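You operate a simulated robot arm through the tools that you are given. There is no shell and no other tool. Be economical: measure what you need, move in short steps, check, and stop when the job is done.

The job below is to be done with a simulated two-armed robot. You get a single attempt, and the scene is never put back.

JOB
Hold the crate two on the gear bench steady with one hand and put the packed jar with the black cap in it with the other.

Only the result counts: the job must be done as asked and must still hold three seconds after the hand-in. Knocking over, shifting, dropping, spilling or breaking anything else fails it. Lids that push on must go on centred and level and be pressed home; caps that screw on are set level and turned clockwise until they are tight.

ROBOT AND FRAMES
Two 7-joint arms with two-finger parallel grippers on one trunk, on a base that drives. Base frame: it is fixed to the floor where the robot stands at the start and does not move with it; the origin is under the middle of the robot, x ahead of it, y to its left, z up. Lengths are in m, angles in rad, forces in N, time in s.
The left shoulder is at the start at [0.05, 0.177, 1.079], the right one opposite. With the tool pointing down near the work surface each hand reaches from about 0.22 to 0.7 m from the robot's upright axis, wherever it stands, measured 20 degrees to its own side. Places, roughly: crate two [-1.25, 3, 0.75]. Payload 3.43 kg a hand.
Tool frame (each hand has its own): the origin (TCP) lies between the finger pads and is the grasp point; the fingertips stand 0.034 m ahead of it; z points along the fingers, y is the line along which they close. Largest opening 0.128 m; finger width 0.024, thickness 0.012; the body of the gripper, 0.048 by 0.13 m, starts 0.096 m behind the TCP.
Orientation is told as [roll, pitch, yaw] about the base's x, y, z axes, in that order, counted from this pose: with the fingers straight down and closing along the base's y, the tool's x points along the base's -x, its y along +y and its z along -z.

CONTROLS
- The arms move only by the tool arm_command. It takes "left_plan", "right_plan" or both (then of equal length, played together; a hand with none holds still); each is one flat list of numbers, 7 for each row, row after row: the finger opening in m, from 0 to 0.128, then the shift along the tool's x, y, z in m, then the turn, a rotation vector about the tool's x, y, z in rad. In form: [grip, tx, ty, tz, ax, ay, az, grip, tx, ty, tz, ax, ay, az, ...]. A call has 1 to 20 rows; each row is the pose to reach, as a shift and turn from the pose commanded when the call began, along the tool's axes at that moment. A row lasts 0.2 s, in which the tool goes at most 0.05 m and 0.15 rad; a call with a longer step from one row to the next is refused whole, and so is a gripper value outside its range. A pose out of reach is approached as far as the arm can. The call stops where the force on the tool passes 40 N (or 10 N more than at its start, if that is more) or the arm is blocked; 0.2 s more then pass. The fingers move at their own pace (about 0.108 m/s each) and stop on an object; they squeeze with about 30 N. The grip force told is the motor's: it shows also when the fingers shut on nothing. Time passes only in rows, and 0.2 s behind the last, so rows that repeat a pose let the fingers close. It gives the time, the measured TCP pose, the force on the tool (base axes), the opening and the grip force at its end, in the units of the frame above (readings bear some noise), with the torque about the TCP (base axes, N m) and any sound that the robot's microphone picked up.
- Cameras (640 x 400 px; columns grow to the right, rows downward): "scene" is now at [0.1588, -0.0257, 1.2518]; the picture's right is [-0.26, -0.97, 0.00], its down [-0.45, 0.12, -0.89] and it looks along [0.86, -0.23, -0.46] (base axes); focal length 260 px, centre (320, 200). "left" rides on the left gripper at [0.076, 0.011, -0.16] in its tool frame; the picture's right is [-0.15, 0.99, 0.00], its down [-0.88, -0.13, -0.46] and it looks along [-0.45, -0.07, 0.89] (tool axes); focal length 234 px, centre (320, 200). "right" rides on the right gripper at [0.076, -0.011, -0.16] in its tool frame; the picture's right is [0.15, 0.99, 0.00], its down [-0.88, 0.13, -0.46] and it looks along [-0.45, 0.07, 0.89] (tool axes); focal length 234 px, centre (320, 200). There is no depth. A picture from a camera that has moved, and an enlarged one, comes with that camera's place and axes in the base frame and with its lens.
- grab_frame(camera): a new picture of that camera. The clock stands still meanwhile.
- slide_trunk(by): slides the trunk up (or, below 0, down) by that many m; the arms and the scene camera ride with it, the base frame stays. It gives what a move gives, with no picture.
- base_move(legs): drives the robot by 1 to 6 legs, each [ahead, turn to the left] in m and rad, along the robot's own axes; the way and the turn of a leg run together, so that a leg with both is an arc; at most 1.5 m and 3.142 rad a leg. The arms and the cameras ride along, it lands a little off, and it stops where it bumps. It gives what a move gives.
- head_to(pan, tilt): turns the head with the scene camera to pan (to the left, within 1.396 rad either way) and tilt (down, from -0.506 to 1.204), counted from straight ahead of the robot. It gives what a move gives.
- close_up(camera, box): a new picture of the part [left, top, right, bottom] of that camera's present view, enlarged. The clock stands still meanwhile.
- job_done(): hands the job in; it is judged then, once.

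Go step by step. Nothing tells you exact positions but the pictures and the camera data: compare them with the known pose of the tool, close in by small moves and look again before you grip or let go. The budget is 120 turns and 92 pictures, counting those below and the enlarged ones. Unless the task says otherwise, let go and move clear before handing in.

The tools are called after "Call:" as a command line: name --argument value ..., lists and objects as JSON in quotes. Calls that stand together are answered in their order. arm_command: Moves the arms, as the interface text tells. Its arguments: {"type":"object","properties":{"left_plan":{"type":"array"},"right_plan":{"type":"array"}},"required":[]} The other tools are called the same way: slide_trunk (by) slides the trunk up or down; base_move (legs) drives the base; head_to (pan, tilt) turns the head that bears the scene camera; grab_frame (camera) takes a picture; close_up (camera, box) takes an enlarged picture of a part of a camera's view; job_done () hands the job in.

At the start:

```text
clock: 0.0
left_ee_pos: [0.4845, 0.0838, 1.0368]
left_tool_rot: [0.001, 0.0, 0.003]
left_wrist_force: [-1.0, -1.2, -0.4]
left_moment: [0.03, -0.03, -0.03]
left_grip_width: 0.1281
left_grasp_force: 0.1
right_ee_pos: [0.3823, -0.313, 1.1135]
right_tool_rot: [-0.001, 0.001, -0.001]
right_wrist_force: [-0.3, -0.1, 0.8]
right_moment: [0.01, 0.0, 0.04]
right_grip_width: 0.1279
right_grasp_force: 0.1
trunk travel left (down, up): [-0.25, 0.151]
robot x, y, heading: [0.0006, -0.0022, 0.003]
head pan, tilt: [-0.264, 0.48]
```

scene: 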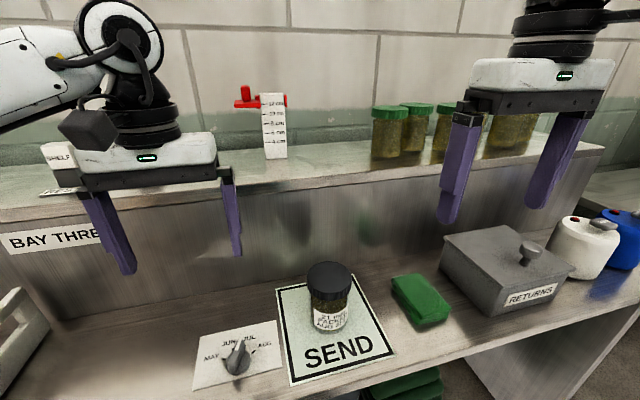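
right: 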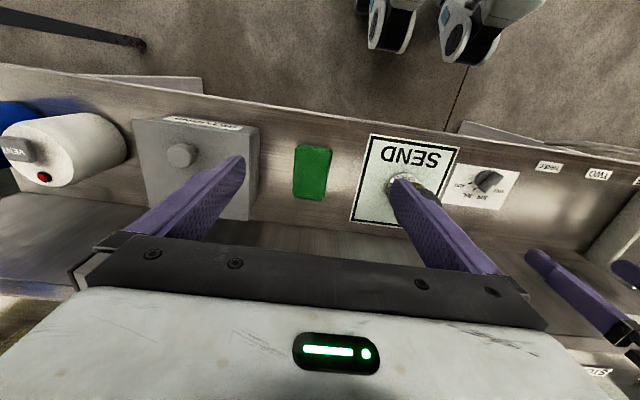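
left: 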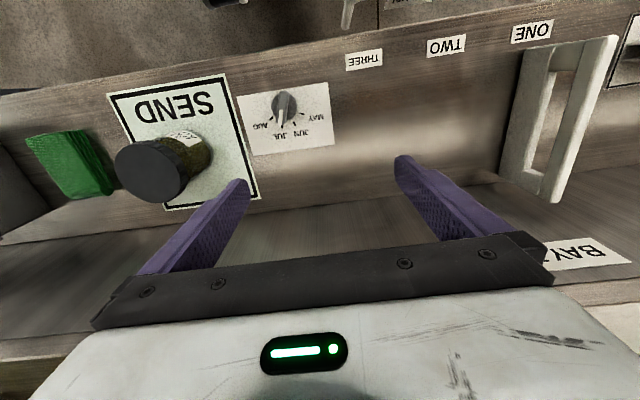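

I see a jar with a black cap on the SEND mat, and a shelf of green-capped jars behind. I'll look closer at the jar and label first.

Call:
close_up --camera "scene" --box '[180, 230, 420, 390]'

Call:
head_to --pan 0.9 --tilt 0.4

Call:
grab_frame --camera "scene"

```text
2.50 times, centred on (300, 310) of scene
camera zoom: at [0.1588, -0.0257, 1.2518], right [-0.26, -0.97, 0.0], down [-0.45, 0.12, -0.89], along [0.86, -0.23, -0.46], focal length 651 px, centre (370, -75)
```

zoom: 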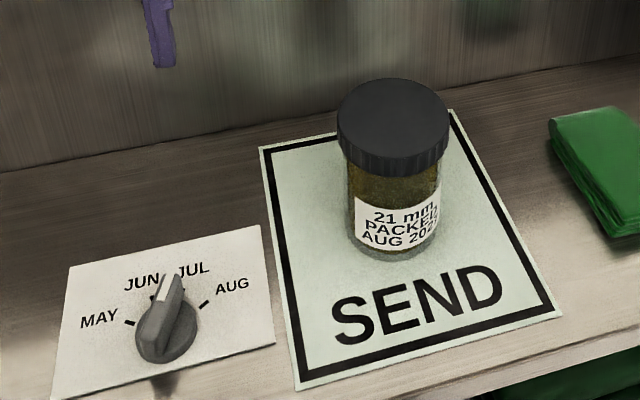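

```text
clock: 1.4
left_ee_pos: [0.4847, 0.0831, 1.0363]
left_tool_rot: [-0.001, 0.0, 0.001]
left_wrist_force: [0.1, -0.5, 0.9]
left_moment: [0.0, 0.02, 0.0]
left_grip_width: 0.1278
left_grasp_force: 0.0
right_ee_pos: [0.3813, -0.3142, 1.1141]
right_tool_rot: [-0.001, 0.001, 0.0]
right_wrist_force: [0.2, -0.3, -0.4]
right_moment: [0.02, 0.0, 0.02]
right_grip_width: 0.1279
right_grasp_force: 0.2
trunk travel left (down, up): [-0.25, 0.151]
robot x, y, heading: [-0.0032, -0.0014, 0.001]
head pan, tilt: [0.901, 0.4]
```

```text
87 pictures are left
camera scene: at [0.1282, 0.0707, 1.2593], right [0.78, -0.62, 0.0], down [-0.24, -0.3, -0.92], along [0.57, 0.72, -0.39], focal length 260 px, centre (320, 200)
```

scene: 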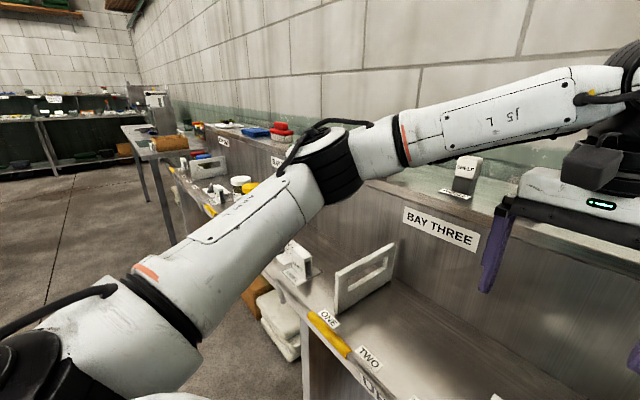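

The jar with the black cap ("packed AUG") stands at about [0.468, -0.125], cap top z≈0.944. I move the left arm aside and bring the right hand above the jar.

Call:
arm_command --right_plan '[0.128, -0.017, 0.038, 0, 0, 0, 0, 0.128, -0.035, 0.076, 0, 0, 0, 0, 0.128, -0.052, 0.113, 0, 0, 0, 0, 0.128, -0.07, 0.151, 0, 0, 0, 0, 0.128, -0.087, 0.189, 0, 0, 0, 0]' --left_plan '[0.128, 0, 0.03, -0.01, 0, 0, 0, 0.128, 0, 0.06, -0.02, 0, 0, 0, 0.128, 0, 0.09, -0.03, 0, 0, 0, 0.128, 0, 0.12, -0.04, 0, 0, 0, 0.128, 0, 0.12, -0.04, 0, 0, 0]'

Call:
head_to --pan -0.264 --tilt 0.6

Call:
grab_frame --camera "scene"

Call:
grab_frame --camera "right"

```text
clock: 2.6
left_ee_pos: [0.4846, 0.2044, 1.0758]
left_tool_rot: [0.0, 0.001, 0.001]
left_wrist_force: [0.7, 0.5, 0.3]
left_moment: [-0.01, -0.02, 0.0]
left_grip_width: 0.1282
left_grasp_force: 0.1
right_ee_pos: [0.441, -0.1709, 1.1032]
right_tool_rot: [0.001, -0.001, -0.003]
right_wrist_force: [0.2, 0.0, -0.1]
right_moment: [0.04, 0.03, 0.0]
right_grip_width: 0.1279
right_grasp_force: 0.0
right hand out of reach, approached as far as the arm can: row 4, 5
trunk travel left (down, up): [-0.25, 0.151]
robot x, y, heading: [-0.0015, 0.0002, -0.001]
head pan, tilt: [0.901, 0.4]
```

```text
clock: 4.0
left_ee_pos: [0.4838, 0.2028, 1.0755]
left_tool_rot: [0.001, 0.001, 0.001]
left_wrist_force: [0.5, 0.3, 0.8]
left_moment: [0.04, 0.02, 0.02]
left_grip_width: 0.1281
left_grasp_force: 0.0
right_ee_pos: [0.4398, -0.1694, 1.1046]
right_tool_rot: [0.0, 0.0, -0.001]
right_wrist_force: [-0.4, -0.7, -0.2]
right_moment: [0.01, 0.02, -0.01]
right_grip_width: 0.1281
right_grasp_force: 0.1
trunk travel left (down, up): [-0.25, 0.151]
robot x, y, heading: [-0.0008, 0.0022, -0.001]
head pan, tilt: [-0.264, 0.6]
```

```text
86 pictures are left
camera scene: at [0.1559, -0.0249, 1.241], right [-0.26, -0.97, 0.0], down [-0.55, 0.15, -0.83], along [0.8, -0.21, -0.56], focal length 260 px, centre (320, 200)
```

scene: 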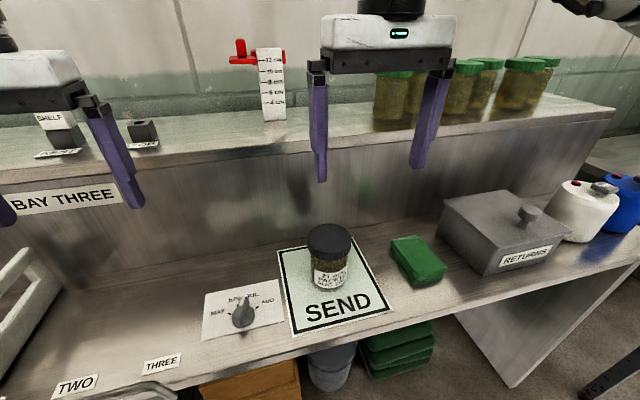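

```text
85 pictures are left
camera right: at [0.3645, -0.1809, 1.2633], right [-0.15, 0.99, 0.0], down [0.88, 0.13, 0.46], along [0.45, 0.07, -0.89], focal length 234 px, centre (320, 200)
```

right: 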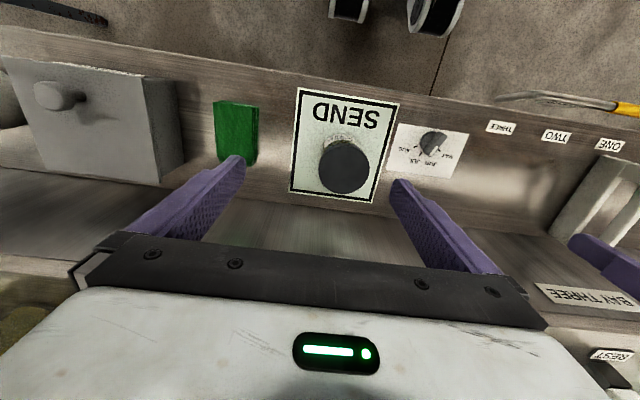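

Cap re-measured at [0.469, -0.128]. I descend somewhat and centre over it, staying above the cap.

Call:
arm_command --right_plan '[0.128, 0, 0, 0.04, 0, 0, 0, 0.128, 0, 0, 0.075, 0, 0, 0, 0.128, -0.015, 0.022, 0.09, 0, 0, 0, 0.128, -0.029, 0.042, 0.1, 0, 0, 0, 0.128, -0.029, 0.042, 0.1, 0, 0, 0]'

Call:
grab_frame --camera "right"

```text
clock: 5.2
left_ee_pos: [0.4833, 0.2038, 1.0752]
left_tool_rot: [0.001, -0.001, 0.001]
left_wrist_force: [-0.6, 0.3, -0.8]
left_moment: [-0.02, 0.0, 0.01]
left_grip_width: 0.1279
left_grasp_force: 0.1
right_ee_pos: [0.4541, -0.1478, 1.0145]
right_tool_rot: [-0.001, 0.0, -0.003]
right_wrist_force: [0.2, -0.1, -0.3]
right_moment: [0.03, -0.02, 0.0]
right_grip_width: 0.128
right_grasp_force: 0.0
right hand out of reach, approached as far as the arm can: row 4, 5
trunk travel left (down, up): [-0.25, 0.151]
robot x, y, heading: [0.0018, 0.0009, -0.003]
head pan, tilt: [-0.264, 0.6]
```

```text
84 pictures are left
camera right: at [0.3797, -0.1589, 1.173], right [-0.14, 0.99, 0.0], down [0.88, 0.13, 0.46], along [0.45, 0.07, -0.89], focal length 234 px, centre (320, 200)
```

right: 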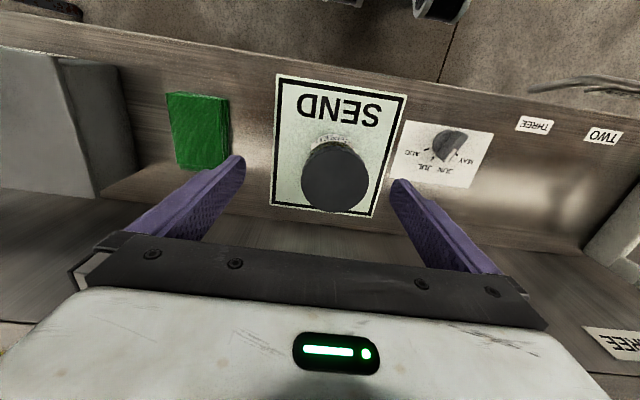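

The right arm's reach ends a bit short on this side; the jar wants to be ~20° to the right. I turn the base slightly left with the hand above the cap.

Call:
base_move --legs '[[0, 0.12]]'

Call:
grab_frame --camera "right"

```text
clock: 6.1
left_ee_pos: [0.4554, 0.2617, 1.0759]
left_tool_rot: [-0.001, 0.0, 0.122]
left_wrist_force: [-0.1, -0.1, -0.3]
left_moment: [-0.03, -0.01, 0.01]
left_grip_width: 0.1279
left_grasp_force: 0.0
right_ee_pos: [0.47, -0.0927, 1.0144]
right_tool_rot: [0.0, -0.002, 0.118]
right_wrist_force: [-1.1, 0.2, 0.5]
right_moment: [-0.02, -0.01, -0.04]
right_grip_width: 0.1281
right_grasp_force: 0.1
trunk travel left (down, up): [-0.25, 0.151]
robot x, y, heading: [0.0017, 0.0013, 0.12]
head pan, tilt: [-0.264, 0.6]
```

```text
83 pictures are left
camera right: at [0.3954, -0.1113, 1.1738], right [-0.26, 0.96, 0.0], down [0.86, 0.23, 0.46], along [0.44, 0.12, -0.89], focal length 234 px, centre (320, 200)
```

right: 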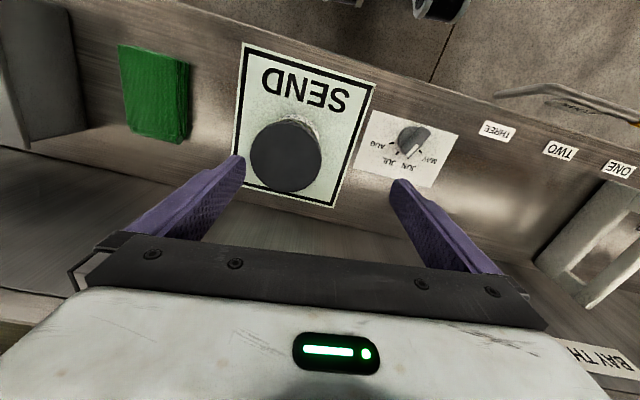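

The jar is at about [0.471, -0.126]. I shift 33 mm sideways, then check before descending.

Call:
arm_command --right_plan '[0.128, 0.003, -0.033, 0, 0, 0, 0, 0.128, 0.003, -0.033, 0.02, 0, 0, 0]'

Call:
grab_frame --camera "right"

```text
clock: 6.7
left_ee_pos: [0.4556, 0.261, 1.0752]
left_tool_rot: [0.001, -0.001, 0.126]
left_wrist_force: [0.5, 0.1, -0.3]
left_moment: [-0.03, -0.05, 0.0]
left_grip_width: 0.1278
left_grasp_force: 0.0
right_ee_pos: [0.4719, -0.1266, 0.9942]
right_tool_rot: [0.003, 0.0, 0.117]
right_wrist_force: [0.6, -0.9, 0.0]
right_moment: [-0.04, -0.01, -0.02]
right_grip_width: 0.1277
right_grasp_force: 0.1
trunk travel left (down, up): [-0.25, 0.151]
robot x, y, heading: [0.0004, -0.0019, 0.118]
head pan, tilt: [-0.264, 0.6]
```

```text
82 pictures are left
camera right: at [0.3963, -0.145, 1.1527], right [-0.26, 0.96, 0.0], down [0.86, 0.23, 0.46], along [0.44, 0.12, -0.89], focal length 234 px, centre (320, 200)
```

right: 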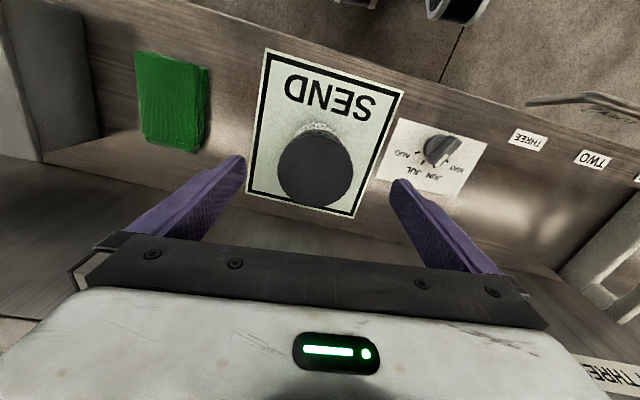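

Centred well within a few mm; descending to TCP z≈0.915 and closing.

Call:
arm_command --right_plan '[0.128, 0.001, -0.001, 0.04, 0, 0, 0, 0.128, 0.002, -0.001, 0.079, 0, 0, 0, 0.09, 0.002, -0.001, 0.079, 0, 0, 0, 0.04, 0.002, -0.001, 0.079, 0, 0, 0, 0.04, 0.002, -0.001, 0.079, 0, 0, 0]'

Call:
grab_frame --camera "right"

```text
clock: 7.9
left_ee_pos: [0.4556, 0.2598, 1.0755]
left_tool_rot: [-0.001, 0.0, 0.122]
left_wrist_force: [0.8, 0.2, 0.7]
left_moment: [0.01, -0.01, 0.01]
left_grip_width: 0.1279
left_grasp_force: 0.0
right_ee_pos: [0.4701, -0.1252, 0.9132]
right_tool_rot: [-0.003, -0.001, 0.119]
right_wrist_force: [-0.3, -0.5, 0.6]
right_moment: [0.11, -0.03, 0.05]
right_grip_width: 0.0756
right_grasp_force: 30.2
trunk travel left (down, up): [-0.25, 0.151]
robot x, y, heading: [-0.0006, 0.0026, 0.122]
head pan, tilt: [-0.264, 0.6]
```

```text
81 pictures are left
camera right: at [0.3946, -0.1453, 1.0731], right [-0.26, 0.96, 0.0], down [0.86, 0.23, 0.46], along [0.44, 0.12, -0.89], focal length 234 px, centre (320, 200)
```

right: 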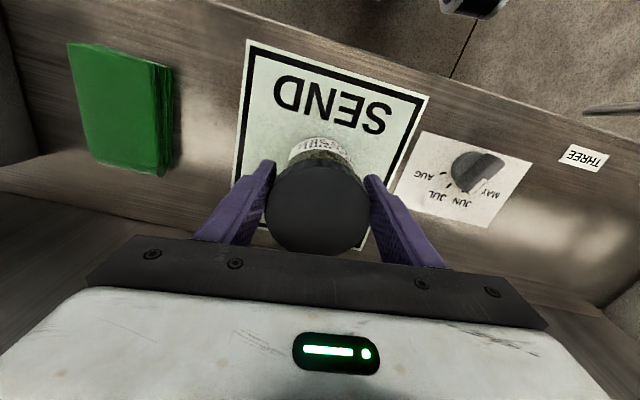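

Gripped at 75.6 mm. Lifting straight up gently and looking.

Call:
arm_command --right_plan '[0.04, 0, 0, -0.02, 0, 0, 0, 0.04, 0, 0, -0.05, 0, 0, 0, 0.04, 0, 0, -0.08, 0, 0, 0, 0.04, 0, 0, -0.11, 0, 0, 0]'

Call:
grab_frame --camera "scene"

```text
clock: 8.9
left_ee_pos: [0.4554, 0.2609, 1.0768]
left_tool_rot: [-0.001, 0.0, 0.122]
left_wrist_force: [-1.6, 0.0, 0.5]
left_moment: [-0.04, 0.0, 0.0]
left_grip_width: 0.128
left_grasp_force: 0.1
right_ee_pos: [0.4682, -0.1265, 1.0255]
right_tool_rot: [-0.001, -0.001, 0.118]
right_wrist_force: [-0.1, -0.1, 0.1]
right_moment: [0.02, 0.02, 0.0]
right_grip_width: 0.0397
right_grasp_force: 0.2
trunk travel left (down, up): [-0.25, 0.151]
robot x, y, heading: [-0.0015, -0.0002, 0.12]
head pan, tilt: [-0.264, 0.6]
```

```text
80 pictures are left
camera scene: at [0.1575, -0.006, 1.241], right [-0.14, -0.99, 0.0], down [-0.56, 0.08, -0.83], along [0.82, -0.12, -0.56], focal length 260 px, centre (320, 200)
```

scene: 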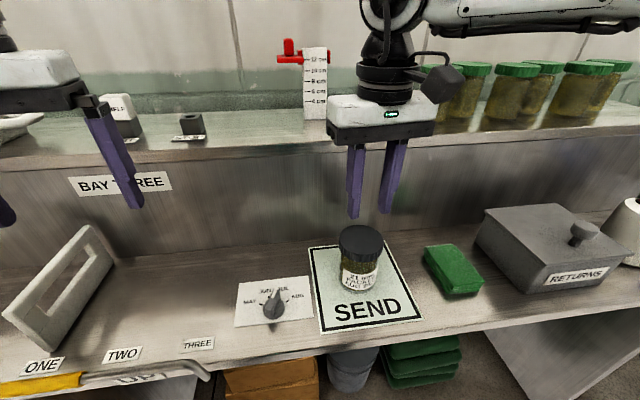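

The jar slipped out of the fingers and still stands on the mat. I look closely at it before trying a deeper grip and a slower lift.

Call:
close_up --camera "scene" --box '[300, 200, 420, 320]'

Call:
grab_frame --camera "right"

```text
3.33 times, centred on (360, 260) of scene
camera zoom: at [0.1575, -0.006, 1.241], right [-0.14, -0.99, 0.0], down [-0.56, 0.08, -0.83], along [0.82, -0.12, -0.56], focal length 868 px, centre (187, 0)
```

zoom: 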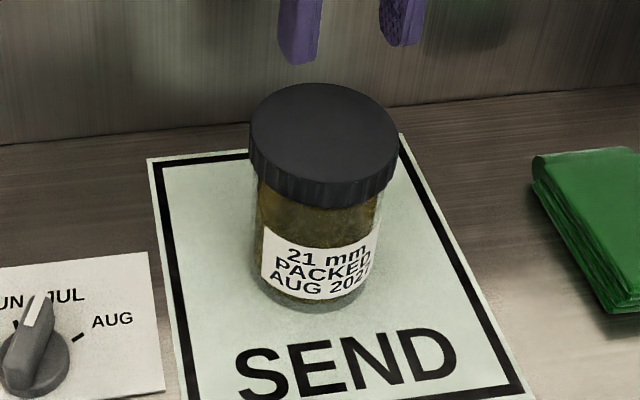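

```text
78 pictures are left
camera right: at [0.3946, -0.1452, 1.1845], right [-0.26, 0.96, 0.0], down [0.86, 0.23, 0.46], along [0.44, 0.12, -0.89], focal length 234 px, centre (320, 200)
```

right: 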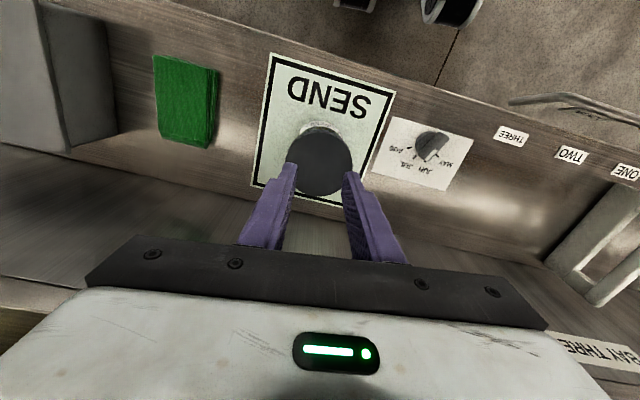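

The jar didn't move noticeably (cap ≈ [0.469, -0.124]). I'll try again deeper (TCP z≈0.88), closing fully, then a tiny slow lift to feel the load.

Call:
arm_command --right_plan '[0.128, 0, 0, 0, 0, 0, 0, 0.128, 0, 0, 0, 0, 0, 0, 0.128, 0, 0, 0, 0, 0, 0, 0.128, 0, 0.002, 0.04, 0, 0, 0, 0.128, 0, 0.002, 0.08, 0, 0, 0, 0.128, 0, 0.002, 0.12, 0, 0, 0, 0.128, 0, 0.002, 0.145, 0, 0, 0, 0.0, 0, 0.002, 0.145, 0, 0, 0, 0.0, 0, 0.002, 0.145, 0, 0, 0, 0.0, 0, 0.002, 0.145, 0, 0, 0, 0.0, 0, 0.002, 0.145, 0, 0, 0, 0.0, 0, 0.002, 0.142, 0, 0, 0, 0.0, 0, 0.002, 0.139, 0, 0, 0, 0.0, 0, 0.002, 0.135, 0, 0, 0]'

Call:
grab_frame --camera "scene"

```text
clock: 11.9
left_ee_pos: [0.4552, 0.2608, 1.0758]
left_tool_rot: [0.0, 0.001, 0.121]
left_wrist_force: [-0.5, 0.8, -0.3]
left_moment: [0.0, -0.01, 0.01]
left_grip_width: 0.1277
left_grasp_force: 0.1
right_ee_pos: [0.4701, -0.1246, 0.8894]
right_tool_rot: [0.002, -0.001, 0.119]
right_wrist_force: [-0.5, -0.1, -2.3]
right_moment: [-0.02, 0.04, 0.0]
right_grip_width: 0.0752
right_grasp_force: 30.0
trunk travel left (down, up): [-0.25, 0.151]
robot x, y, heading: [-0.0002, -0.0028, 0.123]
head pan, tilt: [-0.264, 0.6]
```

```text
77 pictures are left
camera scene: at [0.1578, -0.0061, 1.241], right [-0.14, -0.99, 0.0], down [-0.56, 0.08, -0.82], along [0.82, -0.12, -0.57], focal length 260 px, centre (320, 200)
```

scene: 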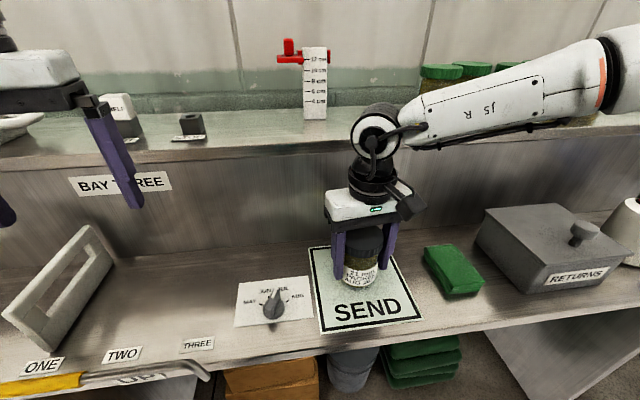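

The tool now carries about 2.3 N – the jar's weight. Continue the lift slowly.

Call:
arm_command --right_plan '[0, 0, 0, -0.005, 0, 0, 0, 0, 0, 0, -0.01, 0, 0, 0, 0, 0, 0, -0.015, 0, 0, 0, 0, 0, 0, -0.022, 0, 0, 0, 0, 0, 0, -0.03, 0, 0, 0, 0, 0, 0, -0.04, 0, 0, 0]'

Call:
grab_frame --camera "scene"

```text
clock: 13.3
left_ee_pos: [0.4566, 0.2608, 1.076]
left_tool_rot: [0.0, 0.001, 0.121]
left_wrist_force: [-0.7, 0.3, 0.2]
left_moment: [0.0, -0.03, -0.01]
left_grip_width: 0.1279
left_grasp_force: 0.0
right_ee_pos: [0.4697, -0.1236, 0.9306]
right_tool_rot: [-0.001, -0.002, 0.12]
right_wrist_force: [0.1, -0.2, -3.6]
right_moment: [0.01, 0.05, 0.0]
right_grip_width: 0.0753
right_grasp_force: 29.7
trunk travel left (down, up): [-0.25, 0.151]
robot x, y, heading: [-0.0014, 0.0006, 0.122]
head pan, tilt: [-0.264, 0.6]
```

```text
76 pictures are left
camera scene: at [0.1577, -0.0061, 1.241], right [-0.14, -0.99, 0.0], down [-0.56, 0.08, -0.82], along [0.82, -0.12, -0.57], focal length 260 px, centre (320, 200)
```

scene: 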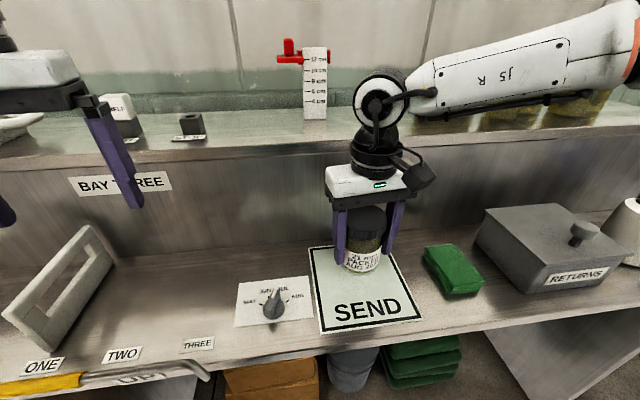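

It's lifting. I check for slippage with a close-up from the hand camera, then lift on.

Call:
grab_frame --camera "right"

Call:
arm_command --right_plan '[0, 0, 0, -0.01, 0, 0, 0, 0, 0, 0, -0.02, 0, 0, 0, 0, 0, 0, -0.03, 0, 0, 0, 0, 0, 0, -0.045, 0, 0, 0, 0, 0, 0, -0.06, 0, 0, 0, 0, 0, 0, -0.06, 0, 0, 0, 0, 0, 0, -0.06, 0, 0, 0]'

Call:
grab_frame --camera "right"

```text
75 pictures are left
camera right: at [0.3949, -0.1445, 1.0894], right [-0.26, 0.96, 0.0], down [0.86, 0.23, 0.46], along [0.44, 0.12, -0.89], focal length 234 px, centre (320, 200)
```

right: 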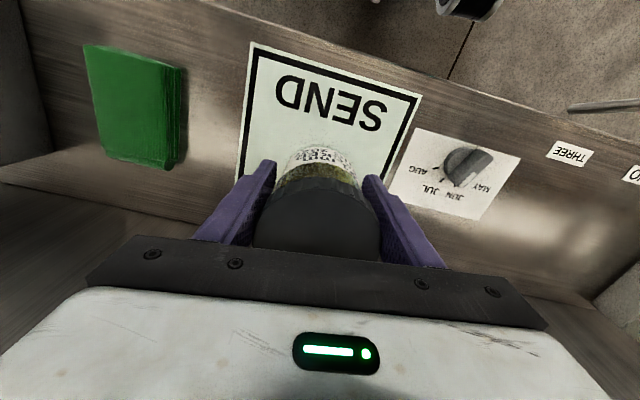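

```text
clock: 14.9
left_ee_pos: [0.4548, 0.2609, 1.0764]
left_tool_rot: [-0.001, -0.001, 0.123]
left_wrist_force: [-0.2, 0.3, -0.2]
left_moment: [0.0, 0.01, -0.05]
left_grip_width: 0.1278
left_grasp_force: 0.1
right_ee_pos: [0.4691, -0.1253, 0.9895]
right_tool_rot: [0.0, -0.003, 0.119]
right_wrist_force: [-0.2, 0.5, -4.0]
right_moment: [-0.02, 0.02, 0.02]
right_grip_width: 0.0757
right_grasp_force: 30.1
trunk travel left (down, up): [-0.25, 0.151]
robot x, y, heading: [0.0038, 0.0026, 0.127]
head pan, tilt: [-0.264, 0.6]
```

```text
74 pictures are left
camera right: at [0.3944, -0.1442, 1.1492], right [-0.26, 0.96, 0.0], down [0.86, 0.23, 0.46], along [0.44, 0.12, -0.89], focal length 234 px, centre (320, 200)
```

right: 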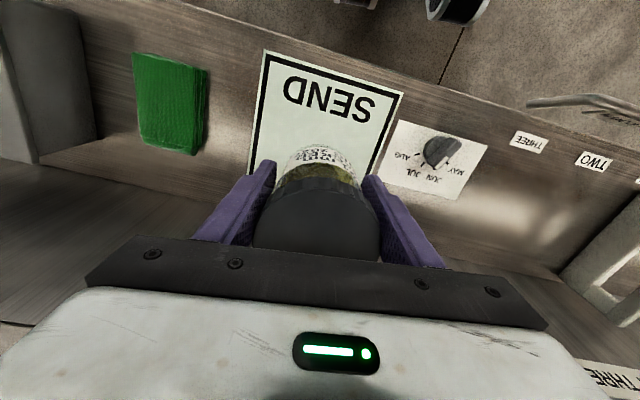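

No slip; the jar is held firmly, about 4 N. Now look toward the gear bench to the left-rear before driving.

Call:
head_to --pan 1.39 --tilt 0.2

Call:
grab_frame --camera "scene"

```text
clock: 16.6
left_ee_pos: [0.4557, 0.2591, 1.0764]
left_tool_rot: [0.001, -0.001, 0.123]
left_wrist_force: [-0.4, 0.7, -0.5]
left_moment: [-0.02, -0.01, -0.04]
left_grip_width: 0.1281
left_grasp_force: 0.1
right_ee_pos: [0.4691, -0.1245, 0.9888]
right_tool_rot: [0.001, -0.003, 0.119]
right_wrist_force: [-0.8, 0.5, -3.6]
right_moment: [-0.01, 0.06, 0.0]
right_grip_width: 0.0752
right_grasp_force: 29.9
trunk travel left (down, up): [-0.25, 0.151]
robot x, y, heading: [0.003, -0.0004, 0.122]
head pan, tilt: [1.389, 0.201]
```

```text
73 pictures are left
camera scene: at [0.0761, 0.0995, 1.2778], right [1.0, -0.06, 0.0], down [-0.01, -0.2, -0.98], along [0.06, 0.98, -0.2], focal length 260 px, centre (320, 200)
```

scene: 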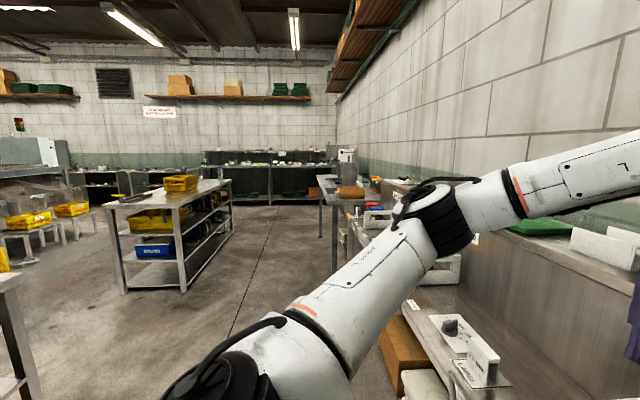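

The yellow crate near [-1.25, 3] sits on a freestanding bench. I zoom in to see the bench layout.

Call:
close_up --camera "scene" --box '[60, 140, 300, 300]'

```text
2.50 times, centred on (180, 220) of scene
camera zoom: at [0.0761, 0.0995, 1.2778], right [1.0, -0.06, 0.0], down [-0.01, -0.2, -0.98], along [0.06, 0.98, -0.2], focal length 651 px, centre (670, 150)
```

zoom: 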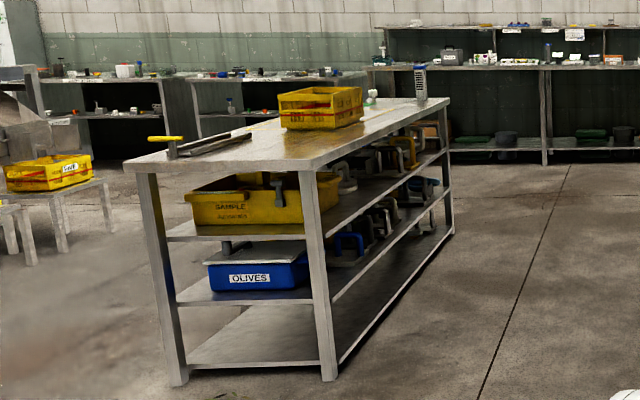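

Bench occupies about x −1.55…−1.0, y 2.25…3.95, top ≈0.78, with the yellow crate near [-1.27, 3]. I retract both hands a bit, then back out, turn left, drive up the aisle.

Call:
arm_command --right_plan '[0, 0.02, 0, -0.01, 0, 0, 0, 0, 0.04, 0, -0.025, 0, 0, 0, 0, 0.06, 0, -0.04, 0, 0, 0, 0, 0.08, 0, -0.055, 0, 0, 0, 0, 0.1, 0, -0.07, 0, 0, 0]' --left_plan '[0.128, 0.02, 0, 0, 0, 0, 0, 0.128, 0.04, 0, 0, 0, 0, 0, 0.128, 0.06, 0, 0, 0, 0, 0, 0.128, 0.08, 0, 0, 0, 0, 0, 0.128, 0.1, 0, 0, 0, 0, 0]'

Call:
base_move --legs '[[-0.35, 0], [0, 1.449]]'

Call:
head_to --pan 0.2 --tilt 0.3

Call:
grab_frame --camera "scene"

```text
clock: 17.8
left_ee_pos: [0.356, 0.2481, 1.0778]
left_tool_rot: [0.001, -0.001, 0.122]
left_wrist_force: [0.2, -1.0, 0.8]
left_moment: [0.0, 0.01, -0.03]
left_grip_width: 0.1277
left_grasp_force: 0.2
right_ee_pos: [0.3698, -0.1364, 1.0602]
right_tool_rot: [0.0, -0.001, 0.118]
right_wrist_force: [0.1, -1.0, -3.7]
right_moment: [-0.02, 0.03, 0.02]
right_grip_width: 0.0754
right_grasp_force: 30.1
trunk travel left (down, up): [-0.25, 0.151]
robot x, y, heading: [0.0036, 0.0007, 0.117]
head pan, tilt: [1.389, 0.201]
```

```text
clock: 23.7
left_ee_pos: [-0.5538, 0.3405, 1.0759]
left_tool_rot: [-0.001, 0.001, 1.579]
left_wrist_force: [0.1, -0.2, -0.4]
left_moment: [0.02, -0.01, -0.01]
left_grip_width: 0.128
left_grasp_force: 0.1
right_ee_pos: [-0.1708, 0.3111, 1.0609]
right_tool_rot: [0.0, -0.003, 1.578]
right_wrist_force: [-0.2, 0.4, -4.5]
right_moment: [-0.02, 0.03, 0.01]
right_grip_width: 0.0753
right_grasp_force: 30.4
trunk travel left (down, up): [-0.25, 0.151]
robot x, y, heading: [-0.3496, -0.0394, 1.576]
head pan, tilt: [1.389, 0.201]
```

```text
clock: 25.1
left_ee_pos: [-0.5552, 0.3404, 1.076]
left_tool_rot: [-0.001, 0.0, 1.58]
left_wrist_force: [0.3, 0.0, -0.5]
left_moment: [0.01, -0.05, 0.0]
left_grip_width: 0.1279
left_grasp_force: 0.0
right_ee_pos: [-0.1693, 0.31, 1.0577]
right_tool_rot: [0.001, -0.002, 1.577]
right_wrist_force: [-0.5, 0.0, -2.9]
right_moment: [-0.02, 0.01, 0.0]
right_grip_width: 0.0752
right_grasp_force: 29.8
trunk travel left (down, up): [-0.25, 0.151]
robot x, y, heading: [-0.3492, -0.0405, 1.579]
head pan, tilt: [0.201, 0.3]
```

```text
71 pictures are left
camera scene: at [-0.3675, 0.1176, 1.2685], right [0.98, 0.21, 0.0], down [0.06, -0.29, -0.96], along [-0.2, 0.93, -0.3], focal length 260 px, centre (320, 200)
```

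scene: 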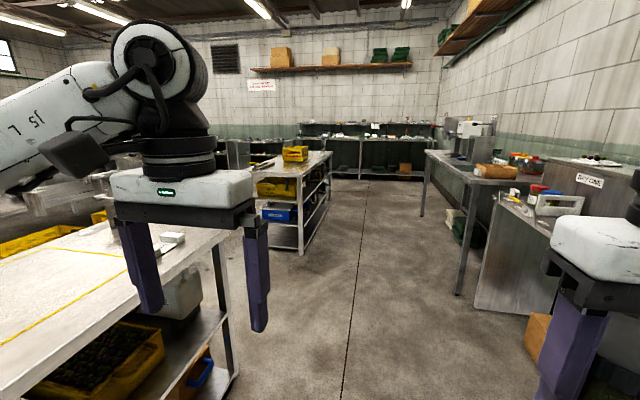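

The aisle is clear between the benches (x −1.0 to +0.35). I drive 3 m up the aisle, then look.

Call:
base_move --legs '[[1.5, 0], [1.5, 0]]'

Call:
head_to --pan 1.3 --tilt 0.5

Call:
grab_frame --camera "scene"

```text
clock: 39.5
left_ee_pos: [-0.562, 3.3469, 1.0756]
left_tool_rot: [-0.001, 0.0, 1.574]
left_wrist_force: [-0.1, -0.4, -0.4]
left_moment: [0.02, 0.0, 0.0]
left_grip_width: 0.1281
left_grasp_force: 0.0
right_ee_pos: [-0.1793, 3.3154, 1.0599]
right_tool_rot: [0.0, -0.002, 1.568]
right_wrist_force: [0.6, -0.2, -3.9]
right_moment: [-0.07, 0.03, 0.02]
right_grip_width: 0.0756
right_grasp_force: 30.1
trunk travel left (down, up): [-0.25, 0.151]
robot x, y, heading: [-0.3637, 2.9662, 1.573]
head pan, tilt: [0.201, 0.3]
```

```text
clock: 40.9
left_ee_pos: [-0.5616, 3.3467, 1.0761]
left_tool_rot: [0.0, 0.0, 1.573]
left_wrist_force: [0.0, 0.1, 0.2]
left_moment: [0.01, 0.0, -0.01]
left_grip_width: 0.128
left_grasp_force: 0.0
right_ee_pos: [-0.1782, 3.3154, 1.0605]
right_tool_rot: [-0.001, -0.003, 1.568]
right_wrist_force: [-0.1, -0.4, -3.8]
right_moment: [-0.06, 0.0, -0.01]
right_grip_width: 0.0756
right_grasp_force: 30.1
trunk travel left (down, up): [-0.25, 0.151]
robot x, y, heading: [-0.3573, 2.9618, 1.574]
head pan, tilt: [1.3, 0.499]
```

```text
70 pictures are left
camera scene: at [-0.4455, 3.0569, 1.2501], right [0.27, 0.96, 0.0], down [0.46, -0.13, -0.88], along [-0.85, 0.23, -0.48], focal length 260 px, centre (320, 200)
```

scene: 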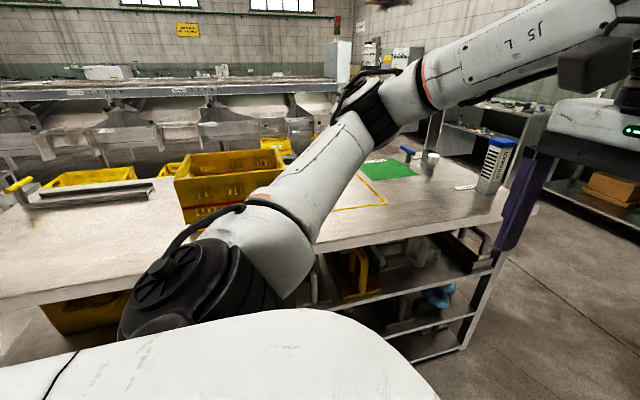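

The crate stands on the bench beside me. Turning left to face it; hands stay short of the bench edge.

Call:
base_move --legs '[[0, 1.568]]'

Call:
head_to --pan 0 --tilt 0.5

Call:
grab_frame --camera "scene"

```text
clock: 45.1
left_ee_pos: [-0.7411, 2.7613, 1.0758]
left_tool_rot: [-0.001, 0.0, -3.14]
left_wrist_force: [-0.6, -0.2, 0.9]
left_moment: [0.02, 0.0, 0.01]
left_grip_width: 0.128
left_grasp_force: 0.0
right_ee_pos: [-0.709, 3.1439, 1.0601]
right_tool_rot: [0.0, 0.001, 3.141]
right_wrist_force: [0.5, -0.3, -4.3]
right_moment: [0.01, -0.02, 0.0]
right_grip_width: 0.0754
right_grasp_force: 29.7
trunk travel left (down, up): [-0.25, 0.151]
robot x, y, heading: [-0.356, 2.9645, 3.148]
head pan, tilt: [1.3, 0.499]
```

```text
clock: 46.6
left_ee_pos: [-0.7416, 2.7624, 1.0759]
left_tool_rot: [0.001, -0.001, -3.141]
left_wrist_force: [0.3, -0.3, 0.3]
left_moment: [-0.04, 0.01, 0.01]
left_grip_width: 0.128
left_grasp_force: 0.1
right_ee_pos: [-0.7088, 3.1457, 1.0591]
right_tool_rot: [0.001, -0.001, 3.139]
right_wrist_force: [0.2, -0.3, -3.1]
right_moment: [-0.01, -0.06, 0.02]
right_grip_width: 0.0757
right_grasp_force: 30.0
trunk travel left (down, up): [-0.25, 0.151]
robot x, y, heading: [-0.3557, 2.9651, 3.143]
head pan, tilt: [0.0, 0.499]
```

```text
69 pictures are left
camera scene: at [-0.519, 2.9626, 1.2501], right [0.0, 1.0, 0.0], down [0.48, 0.0, -0.88], along [-0.88, 0.0, -0.48], focal length 260 px, centre (320, 200)
```

scene: 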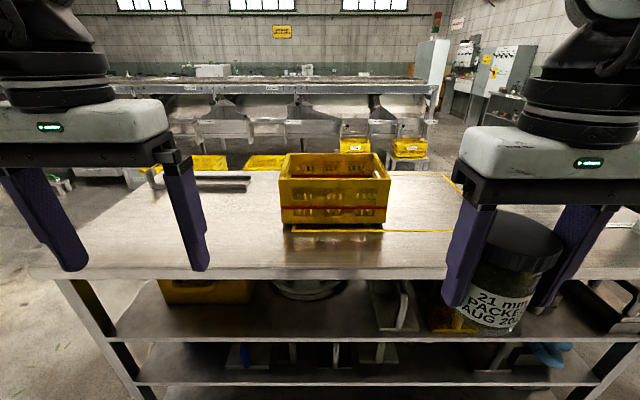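

The crate is straight ahead on the bench. I zoom in on it for detail and geometry.

Call:
close_up --camera "scene" --box '[230, 130, 470, 280]'

```text
2.67 times, centred on (350, 205) of scene
camera zoom: at [-0.519, 2.9626, 1.2501], right [0.0, 1.0, 0.0], down [0.48, 0.0, -0.88], along [-0.88, 0.0, -0.48], focal length 694 px, centre (240, 187)
```

zoom: 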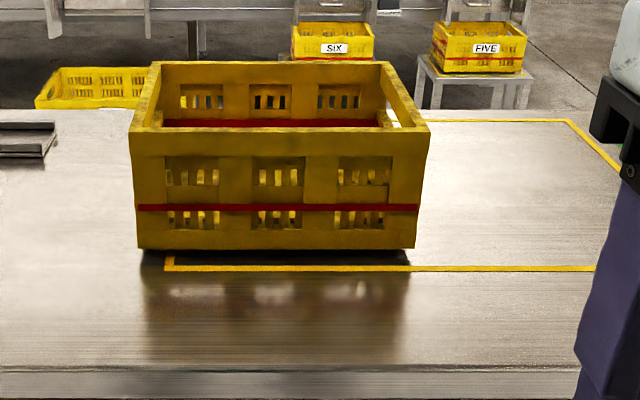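

Behind stand crates FIVE and SIX, so this one is crate two (label likely on another side). I triangulate its height and place with the hand camera.

Call:
grab_frame --camera "left"

Call:
slide_trunk --by 0.14

Call:
grab_frame --camera "scene"

Call:
close_up --camera "scene" --box '[230, 130, 470, 280]'

```text
67 pictures are left
camera left: at [-0.6657, 2.7503, 1.2354], right [-0.15, -0.99, 0.0], down [-0.88, 0.13, 0.46], along [-0.45, 0.07, -0.89], focal length 234 px, centre (320, 200)
```

left: 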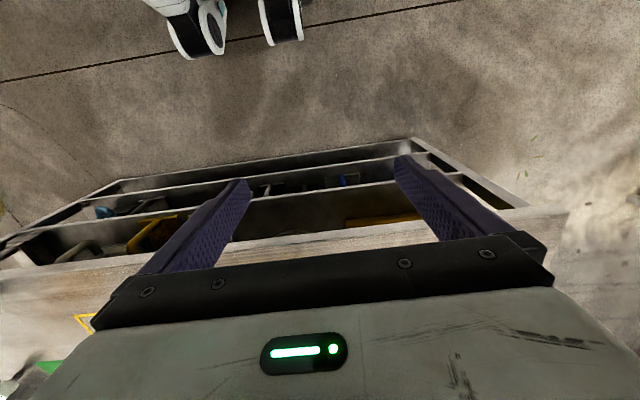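

```text
clock: 48.2
left_ee_pos: [-0.7421, 2.7609, 1.2151]
left_tool_rot: [0.0, 0.0, -3.141]
left_wrist_force: [-0.2, -0.3, 0.7]
left_moment: [-0.03, 0.03, 0.02]
left_grip_width: 0.1279
left_grasp_force: 0.0
right_ee_pos: [-0.7095, 3.1444, 1.1996]
right_tool_rot: [0.0, 0.0, 3.139]
right_wrist_force: [0.2, 1.3, -3.8]
right_moment: [0.02, -0.04, -0.01]
right_grip_width: 0.0751
right_grasp_force: 30.3
trunk travel left (down, up): [-0.39, 0.011]
robot x, y, heading: [-0.3581, 2.9644, 3.141]
head pan, tilt: [0.0, 0.499]
```

```text
66 pictures are left
camera scene: at [-0.5192, 2.9626, 1.39], right [0.0, 1.0, 0.0], down [0.48, 0.0, -0.88], along [-0.88, 0.0, -0.48], focal length 260 px, centre (320, 200)
```

scene: 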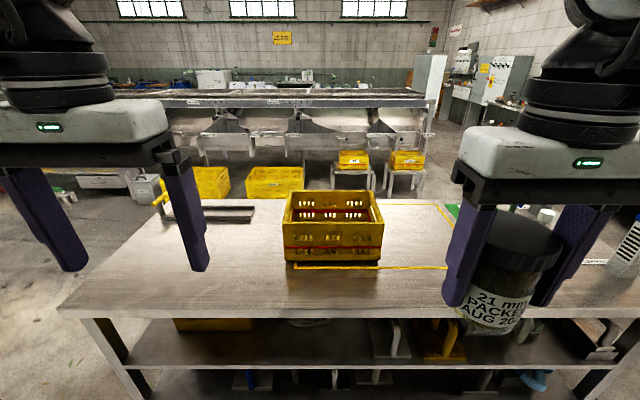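

```text
2.67 times, centred on (350, 205) of scene
camera zoom: at [-0.5192, 2.9626, 1.39], right [0.0, 1.0, 0.0], down [0.48, 0.0, -0.88], along [-0.88, 0.0, -0.48], focal length 694 px, centre (240, 187)
```

zoom: 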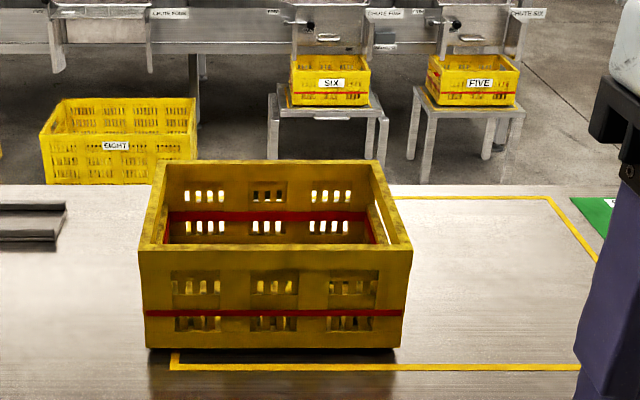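

Triangulated: bench z≈0.82, crate rim z≈0.966, outer x −1.16…−1.37, y 2.85…3.15 (centre [-1.265, 3.0]). With the trunk raised I test how far inward and ahead the right hand reaches, still over the aisle.

Call:
arm_command --right_plan '[0, -0.04, 0.013, 0.012, 0, 0, 0, 0, -0.08, 0.026, 0.025, 0, 0, 0, 0, -0.12, 0.04, 0.04, 0, 0, 0, 0, -0.16, 0.053, 0.052, 0, 0, 0, 0, -0.195, 0.066, 0.066, 0, 0, 0, 0, -0.23, 0.08, 0.08, 0, 0, 0, 0, -0.23, 0.08, 0.08, 0, 0, 0]'

Call:
grab_frame --camera "scene"

```text
clock: 49.8
left_ee_pos: [-0.7425, 2.7609, 1.2164]
left_tool_rot: [0.0, -0.001, -3.141]
left_wrist_force: [-0.1, 0.0, 0.2]
left_moment: [0.02, -0.01, -0.03]
left_grip_width: 0.1281
left_grasp_force: 0.1
right_ee_pos: [-0.8643, 3.1427, 1.1115]
right_tool_rot: [0.002, -0.004, 3.14]
right_wrist_force: [0.2, -0.1, -3.7]
right_moment: [0.01, -0.03, -0.03]
right_grip_width: 0.0753
right_grasp_force: 29.7
right hand out of reach, approached as far as the arm can: row 3, 4, 5, 6, 7
trunk travel left (down, up): [-0.39, 0.011]
robot x, y, heading: [-0.3582, 2.966, 3.14]
head pan, tilt: [0.0, 0.499]
```

```text
64 pictures are left
camera scene: at [-0.5188, 2.9624, 1.3901], right [0.0, 1.0, 0.0], down [0.48, 0.0, -0.88], along [-0.88, 0.0, -0.48], focal length 260 px, centre (320, 200)
```

scene: 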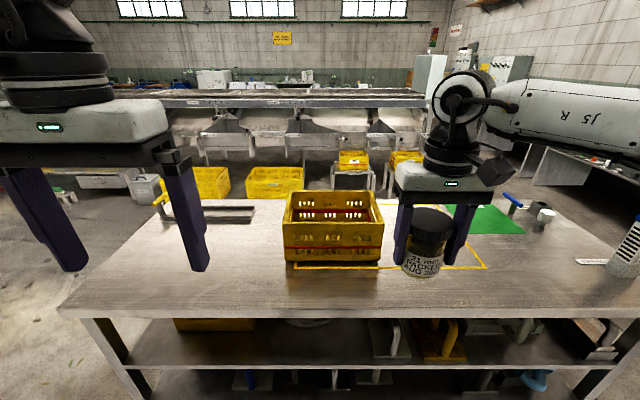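

The inner limit seems to depend on height. I test the same inward shift lower down (still in free air, short of the bench).

Call:
arm_command --right_plan '[0, 0, 0, 0.035, 0, 0, 0, 0, 0, 0, 0.07, 0, 0, 0, 0, 0, 0.02, 0.09, 0, 0, 0, 0, 0, 0.04, 0.1, 0, 0, 0, 0, 0, 0.06, 0.1, 0, 0, 0, 0, 0, 0.08, 0.1, 0, 0, 0]'

```text
clock: 51.2
left_ee_pos: [-0.7421, 2.7618, 1.2158]
left_tool_rot: [0.0, 0.0, -3.14]
left_wrist_force: [-0.7, 0.7, 0.1]
left_moment: [-0.03, 0.0, -0.02]
left_grip_width: 0.1279
left_grasp_force: 0.0
right_ee_pos: [-0.829, 3.1182, 1.0239]
right_tool_rot: [0.001, -0.004, 3.14]
right_wrist_force: [-0.7, -1.6, -2.8]
right_moment: [-0.02, -0.02, 0.02]
right_grip_width: 0.0755
right_grasp_force: 30.0
right hand out of reach, approached as far as the arm can: row 3, 4, 5, 6
trunk travel left (down, up): [-0.39, 0.011]
robot x, y, heading: [-0.3635, 2.9638, 3.142]
head pan, tilt: [0.0, 0.499]
```

Inner limit is at about 18° azimuth with this wrist angle. The jar's yaw is free, so I test turning the tool counter-clockwise while moving inward.

Call:
arm_command --right_plan '[0, 0, 0, 0, 0, 0, -0.12, 0, 0, 0, 0, 0, 0, -0.25, 0, 0, 0.02, 0, 0, 0, -0.38, 0, 0, 0.04, 0, 0, 0, -0.5, 0, 0, 0.06, 0, 0, 0, -0.5, 0, 0, 0.06, 0, 0, 0, -0.5]'

```text
clock: 52.6
left_ee_pos: [-0.7431, 2.762, 1.215]
left_tool_rot: [0.0, 0.0, -3.14]
left_wrist_force: [-0.4, 0.0, -0.3]
left_moment: [0.04, 0.01, 0.01]
left_grip_width: 0.1281
left_grasp_force: 0.1
right_ee_pos: [-0.805, 3.1019, 1.0343]
right_tool_rot: [0.001, -0.003, -2.641]
right_wrist_force: [0.3, 0.5, -3.8]
right_moment: [0.02, -0.04, 0.03]
right_grip_width: 0.0753
right_grasp_force: 29.6
right hand out of reach, approached as far as the arm can: row 3, 4, 5, 6
trunk travel left (down, up): [-0.39, 0.011]
robot x, y, heading: [-0.3601, 2.9639, 3.141]
head pan, tilt: [0.0, 0.499]
```

Yaw isn't the limit. The left arm reached further inward than this at the start, so I try another path: retract inward close to the body, then extend forward.

Call:
arm_command --right_plan '[0, 0.024, 0.035, 0, 0, 0, 0.13, 0, 0.048, 0.07, 0, 0, 0, 0.26, 0, 0.073, 0.106, 0, 0, 0, 0.39, 0, 0.073, 0.106, 0, 0, 0, 0.5, 0, 0.039, 0.091, 0, 0, 0, 0.5, 0, 0.005, 0.077, 0, 0, 0, 0.5, 0, -0.028, 0.062, 0, 0, 0, 0.5, 0, -0.062, 0.047, 0, 0, 0, 0.5, 0, -0.096, 0.033, 0, 0, 0, 0.5, 0, -0.13, 0.018, 0, 0, 0, 0.5]'

Call:
grab_frame --camera "scene"

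```text
clock: 54.8
left_ee_pos: [-0.7424, 2.7616, 1.2164]
left_tool_rot: [0.0, -0.001, -3.14]
left_wrist_force: [-0.5, -0.1, 0.5]
left_moment: [-0.05, -0.01, -0.02]
left_grip_width: 0.128
left_grasp_force: 0.1
right_ee_pos: [-0.8351, 3.119, 1.0469]
right_tool_rot: [0.003, -0.003, 3.142]
right_wrist_force: [-0.6, -0.5, -3.6]
right_moment: [-0.01, -0.08, -0.06]
right_grip_width: 0.0754
right_grasp_force: 29.9
right hand out of reach, approached as far as the arm can: row 2, 3, 4, 5, 6, 7, 8, 9, 10
trunk travel left (down, up): [-0.39, 0.011]
robot x, y, heading: [-0.361, 2.9657, 3.142]
head pan, tilt: [0.0, 0.499]
```

```text
63 pictures are left
camera scene: at [-0.5195, 2.9629, 1.39], right [0.0, 1.0, 0.0], down [0.48, 0.0, -0.88], along [-0.88, 0.0, -0.48], focal length 260 px, centre (320, 200)
```

scene: 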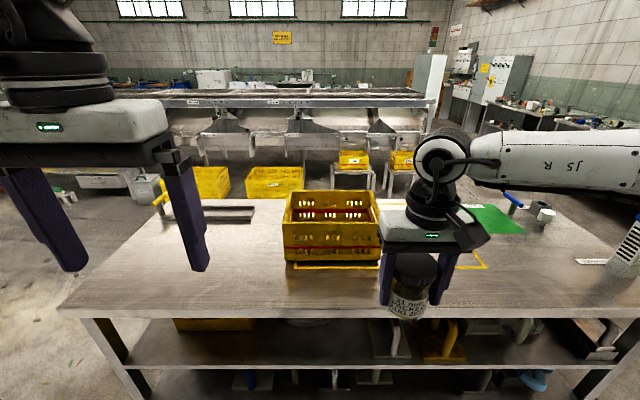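

Same limit for the right arm. I move the right hand outward a bit and test how far inward the left arm goes.

Call:
arm_command --right_plan '[0, 0, -0.03, 0, 0, 0, 0, 0, 0, -0.06, -0.01, 0, 0, 0, 0, 0, -0.09, -0.02, 0, 0, 0, 0, 0, -0.1, -0.03, 0, 0, 0, 0, 0, -0.1, -0.03, 0, 0, 0, 0, 0, -0.1, -0.03, 0, 0, 0, 0, 0, -0.1, -0.03, 0, 0, 0]' --left_plan '[0.128, -0.02, 0, 0.02, 0, 0, 0, 0.128, -0.05, 0, 0.05, 0, 0, 0, 0.128, -0.08, -0.01, 0.08, 0, 0, 0, 0.128, -0.11, -0.04, 0.1, 0, 0, 0, 0.128, -0.13, -0.08, 0.1, 0, 0, 0, 0.128, -0.15, -0.12, 0.1, 0, 0, 0, 0.128, -0.17, -0.16, 0.1, 0, 0, 0]'

```text
clock: 56.4
left_ee_pos: [-0.9137, 2.9219, 1.1173]
left_tool_rot: [0.004, 0.0, -3.139]
left_wrist_force: [0.6, 0.1, 0.5]
left_moment: [0.0, 0.01, -0.02]
left_grip_width: 0.1279
left_grasp_force: 0.0
right_ee_pos: [-0.8346, 3.2208, 1.0799]
right_tool_rot: [0.0, -0.002, 3.139]
right_wrist_force: [-0.6, 0.4, -3.1]
right_moment: [-0.02, -0.04, 0.0]
right_grip_width: 0.0754
right_grasp_force: 29.5
trunk travel left (down, up): [-0.39, 0.011]
robot x, y, heading: [-0.3554, 2.9614, 3.147]
head pan, tilt: [0.0, 0.499]
```

The left arm reaches inward easily. So I place the robot with the crate to its right-centre: around (-0.72, 2.84) facing the bench; all held things stay above the rim (0.966).

Call:
base_move --legs '[[0, 0.315], [0.384, 0], [0, -0.32]]'

Call:
head_to --pan -0.25 --tilt 0.75

Call:
grab_frame --camera "scene"

Call:
grab_frame --camera "left"

```text
clock: 60.0
left_ee_pos: [-1.2245, 2.6395, 1.1161]
left_tool_rot: [0.0, 0.0, -2.83]
left_wrist_force: [0.2, 0.5, -0.5]
left_moment: [0.0, -0.01, 0.0]
left_grip_width: 0.128
left_grasp_force: 0.1
right_ee_pos: [-1.2402, 2.9495, 1.0779]
right_tool_rot: [-0.001, 0.002, -2.833]
right_wrist_force: [-0.2, 0.2, -3.1]
right_moment: [0.0, -0.05, -0.01]
right_grip_width: 0.0755
right_grasp_force: 29.8
trunk travel left (down, up): [-0.39, 0.011]
robot x, y, heading: [-0.705, 2.8492, -2.836]
head pan, tilt: [0.0, 0.499]
stopped in leg 2: the robot was blocked; the commanded pose is now the measured one
```

```text
clock: 60.7
left_ee_pos: [-1.2248, 2.64, 1.1152]
left_tool_rot: [-0.001, 0.001, -2.831]
left_wrist_force: [0.3, -0.6, -0.3]
left_moment: [-0.05, 0.03, 0.01]
left_grip_width: 0.128
left_grasp_force: 0.1
right_ee_pos: [-1.2386, 2.9479, 1.0782]
right_tool_rot: [0.0, 0.002, -2.835]
right_wrist_force: [0.6, -0.7, -3.1]
right_moment: [0.03, -0.03, -0.01]
right_grip_width: 0.0753
right_grasp_force: 30.3
trunk travel left (down, up): [-0.39, 0.011]
robot x, y, heading: [-0.7069, 2.8509, -2.834]
head pan, tilt: [-0.25, 0.75]
```

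```text
62 pictures are left
camera scene: at [-0.8585, 2.8215, 1.3682], right [-0.06, 1.0, 0.0], down [0.68, 0.04, -0.73], along [-0.73, -0.04, -0.68], focal length 260 px, centre (320, 200)
```

scene: 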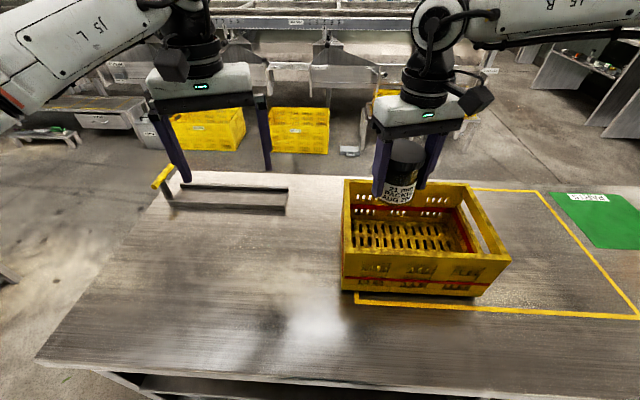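

```text
61 pictures are left
camera left: at [-1.1484, 2.6524, 1.275], right [0.16, -0.99, 0.0], down [-0.88, -0.15, 0.46], along [-0.45, -0.07, -0.89], focal length 234 px, centre (320, 200)
```

left: 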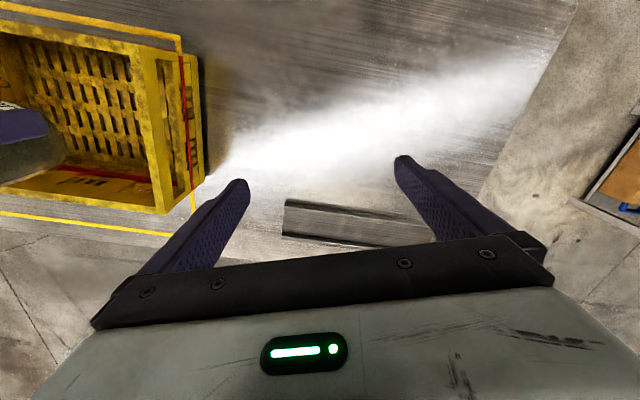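

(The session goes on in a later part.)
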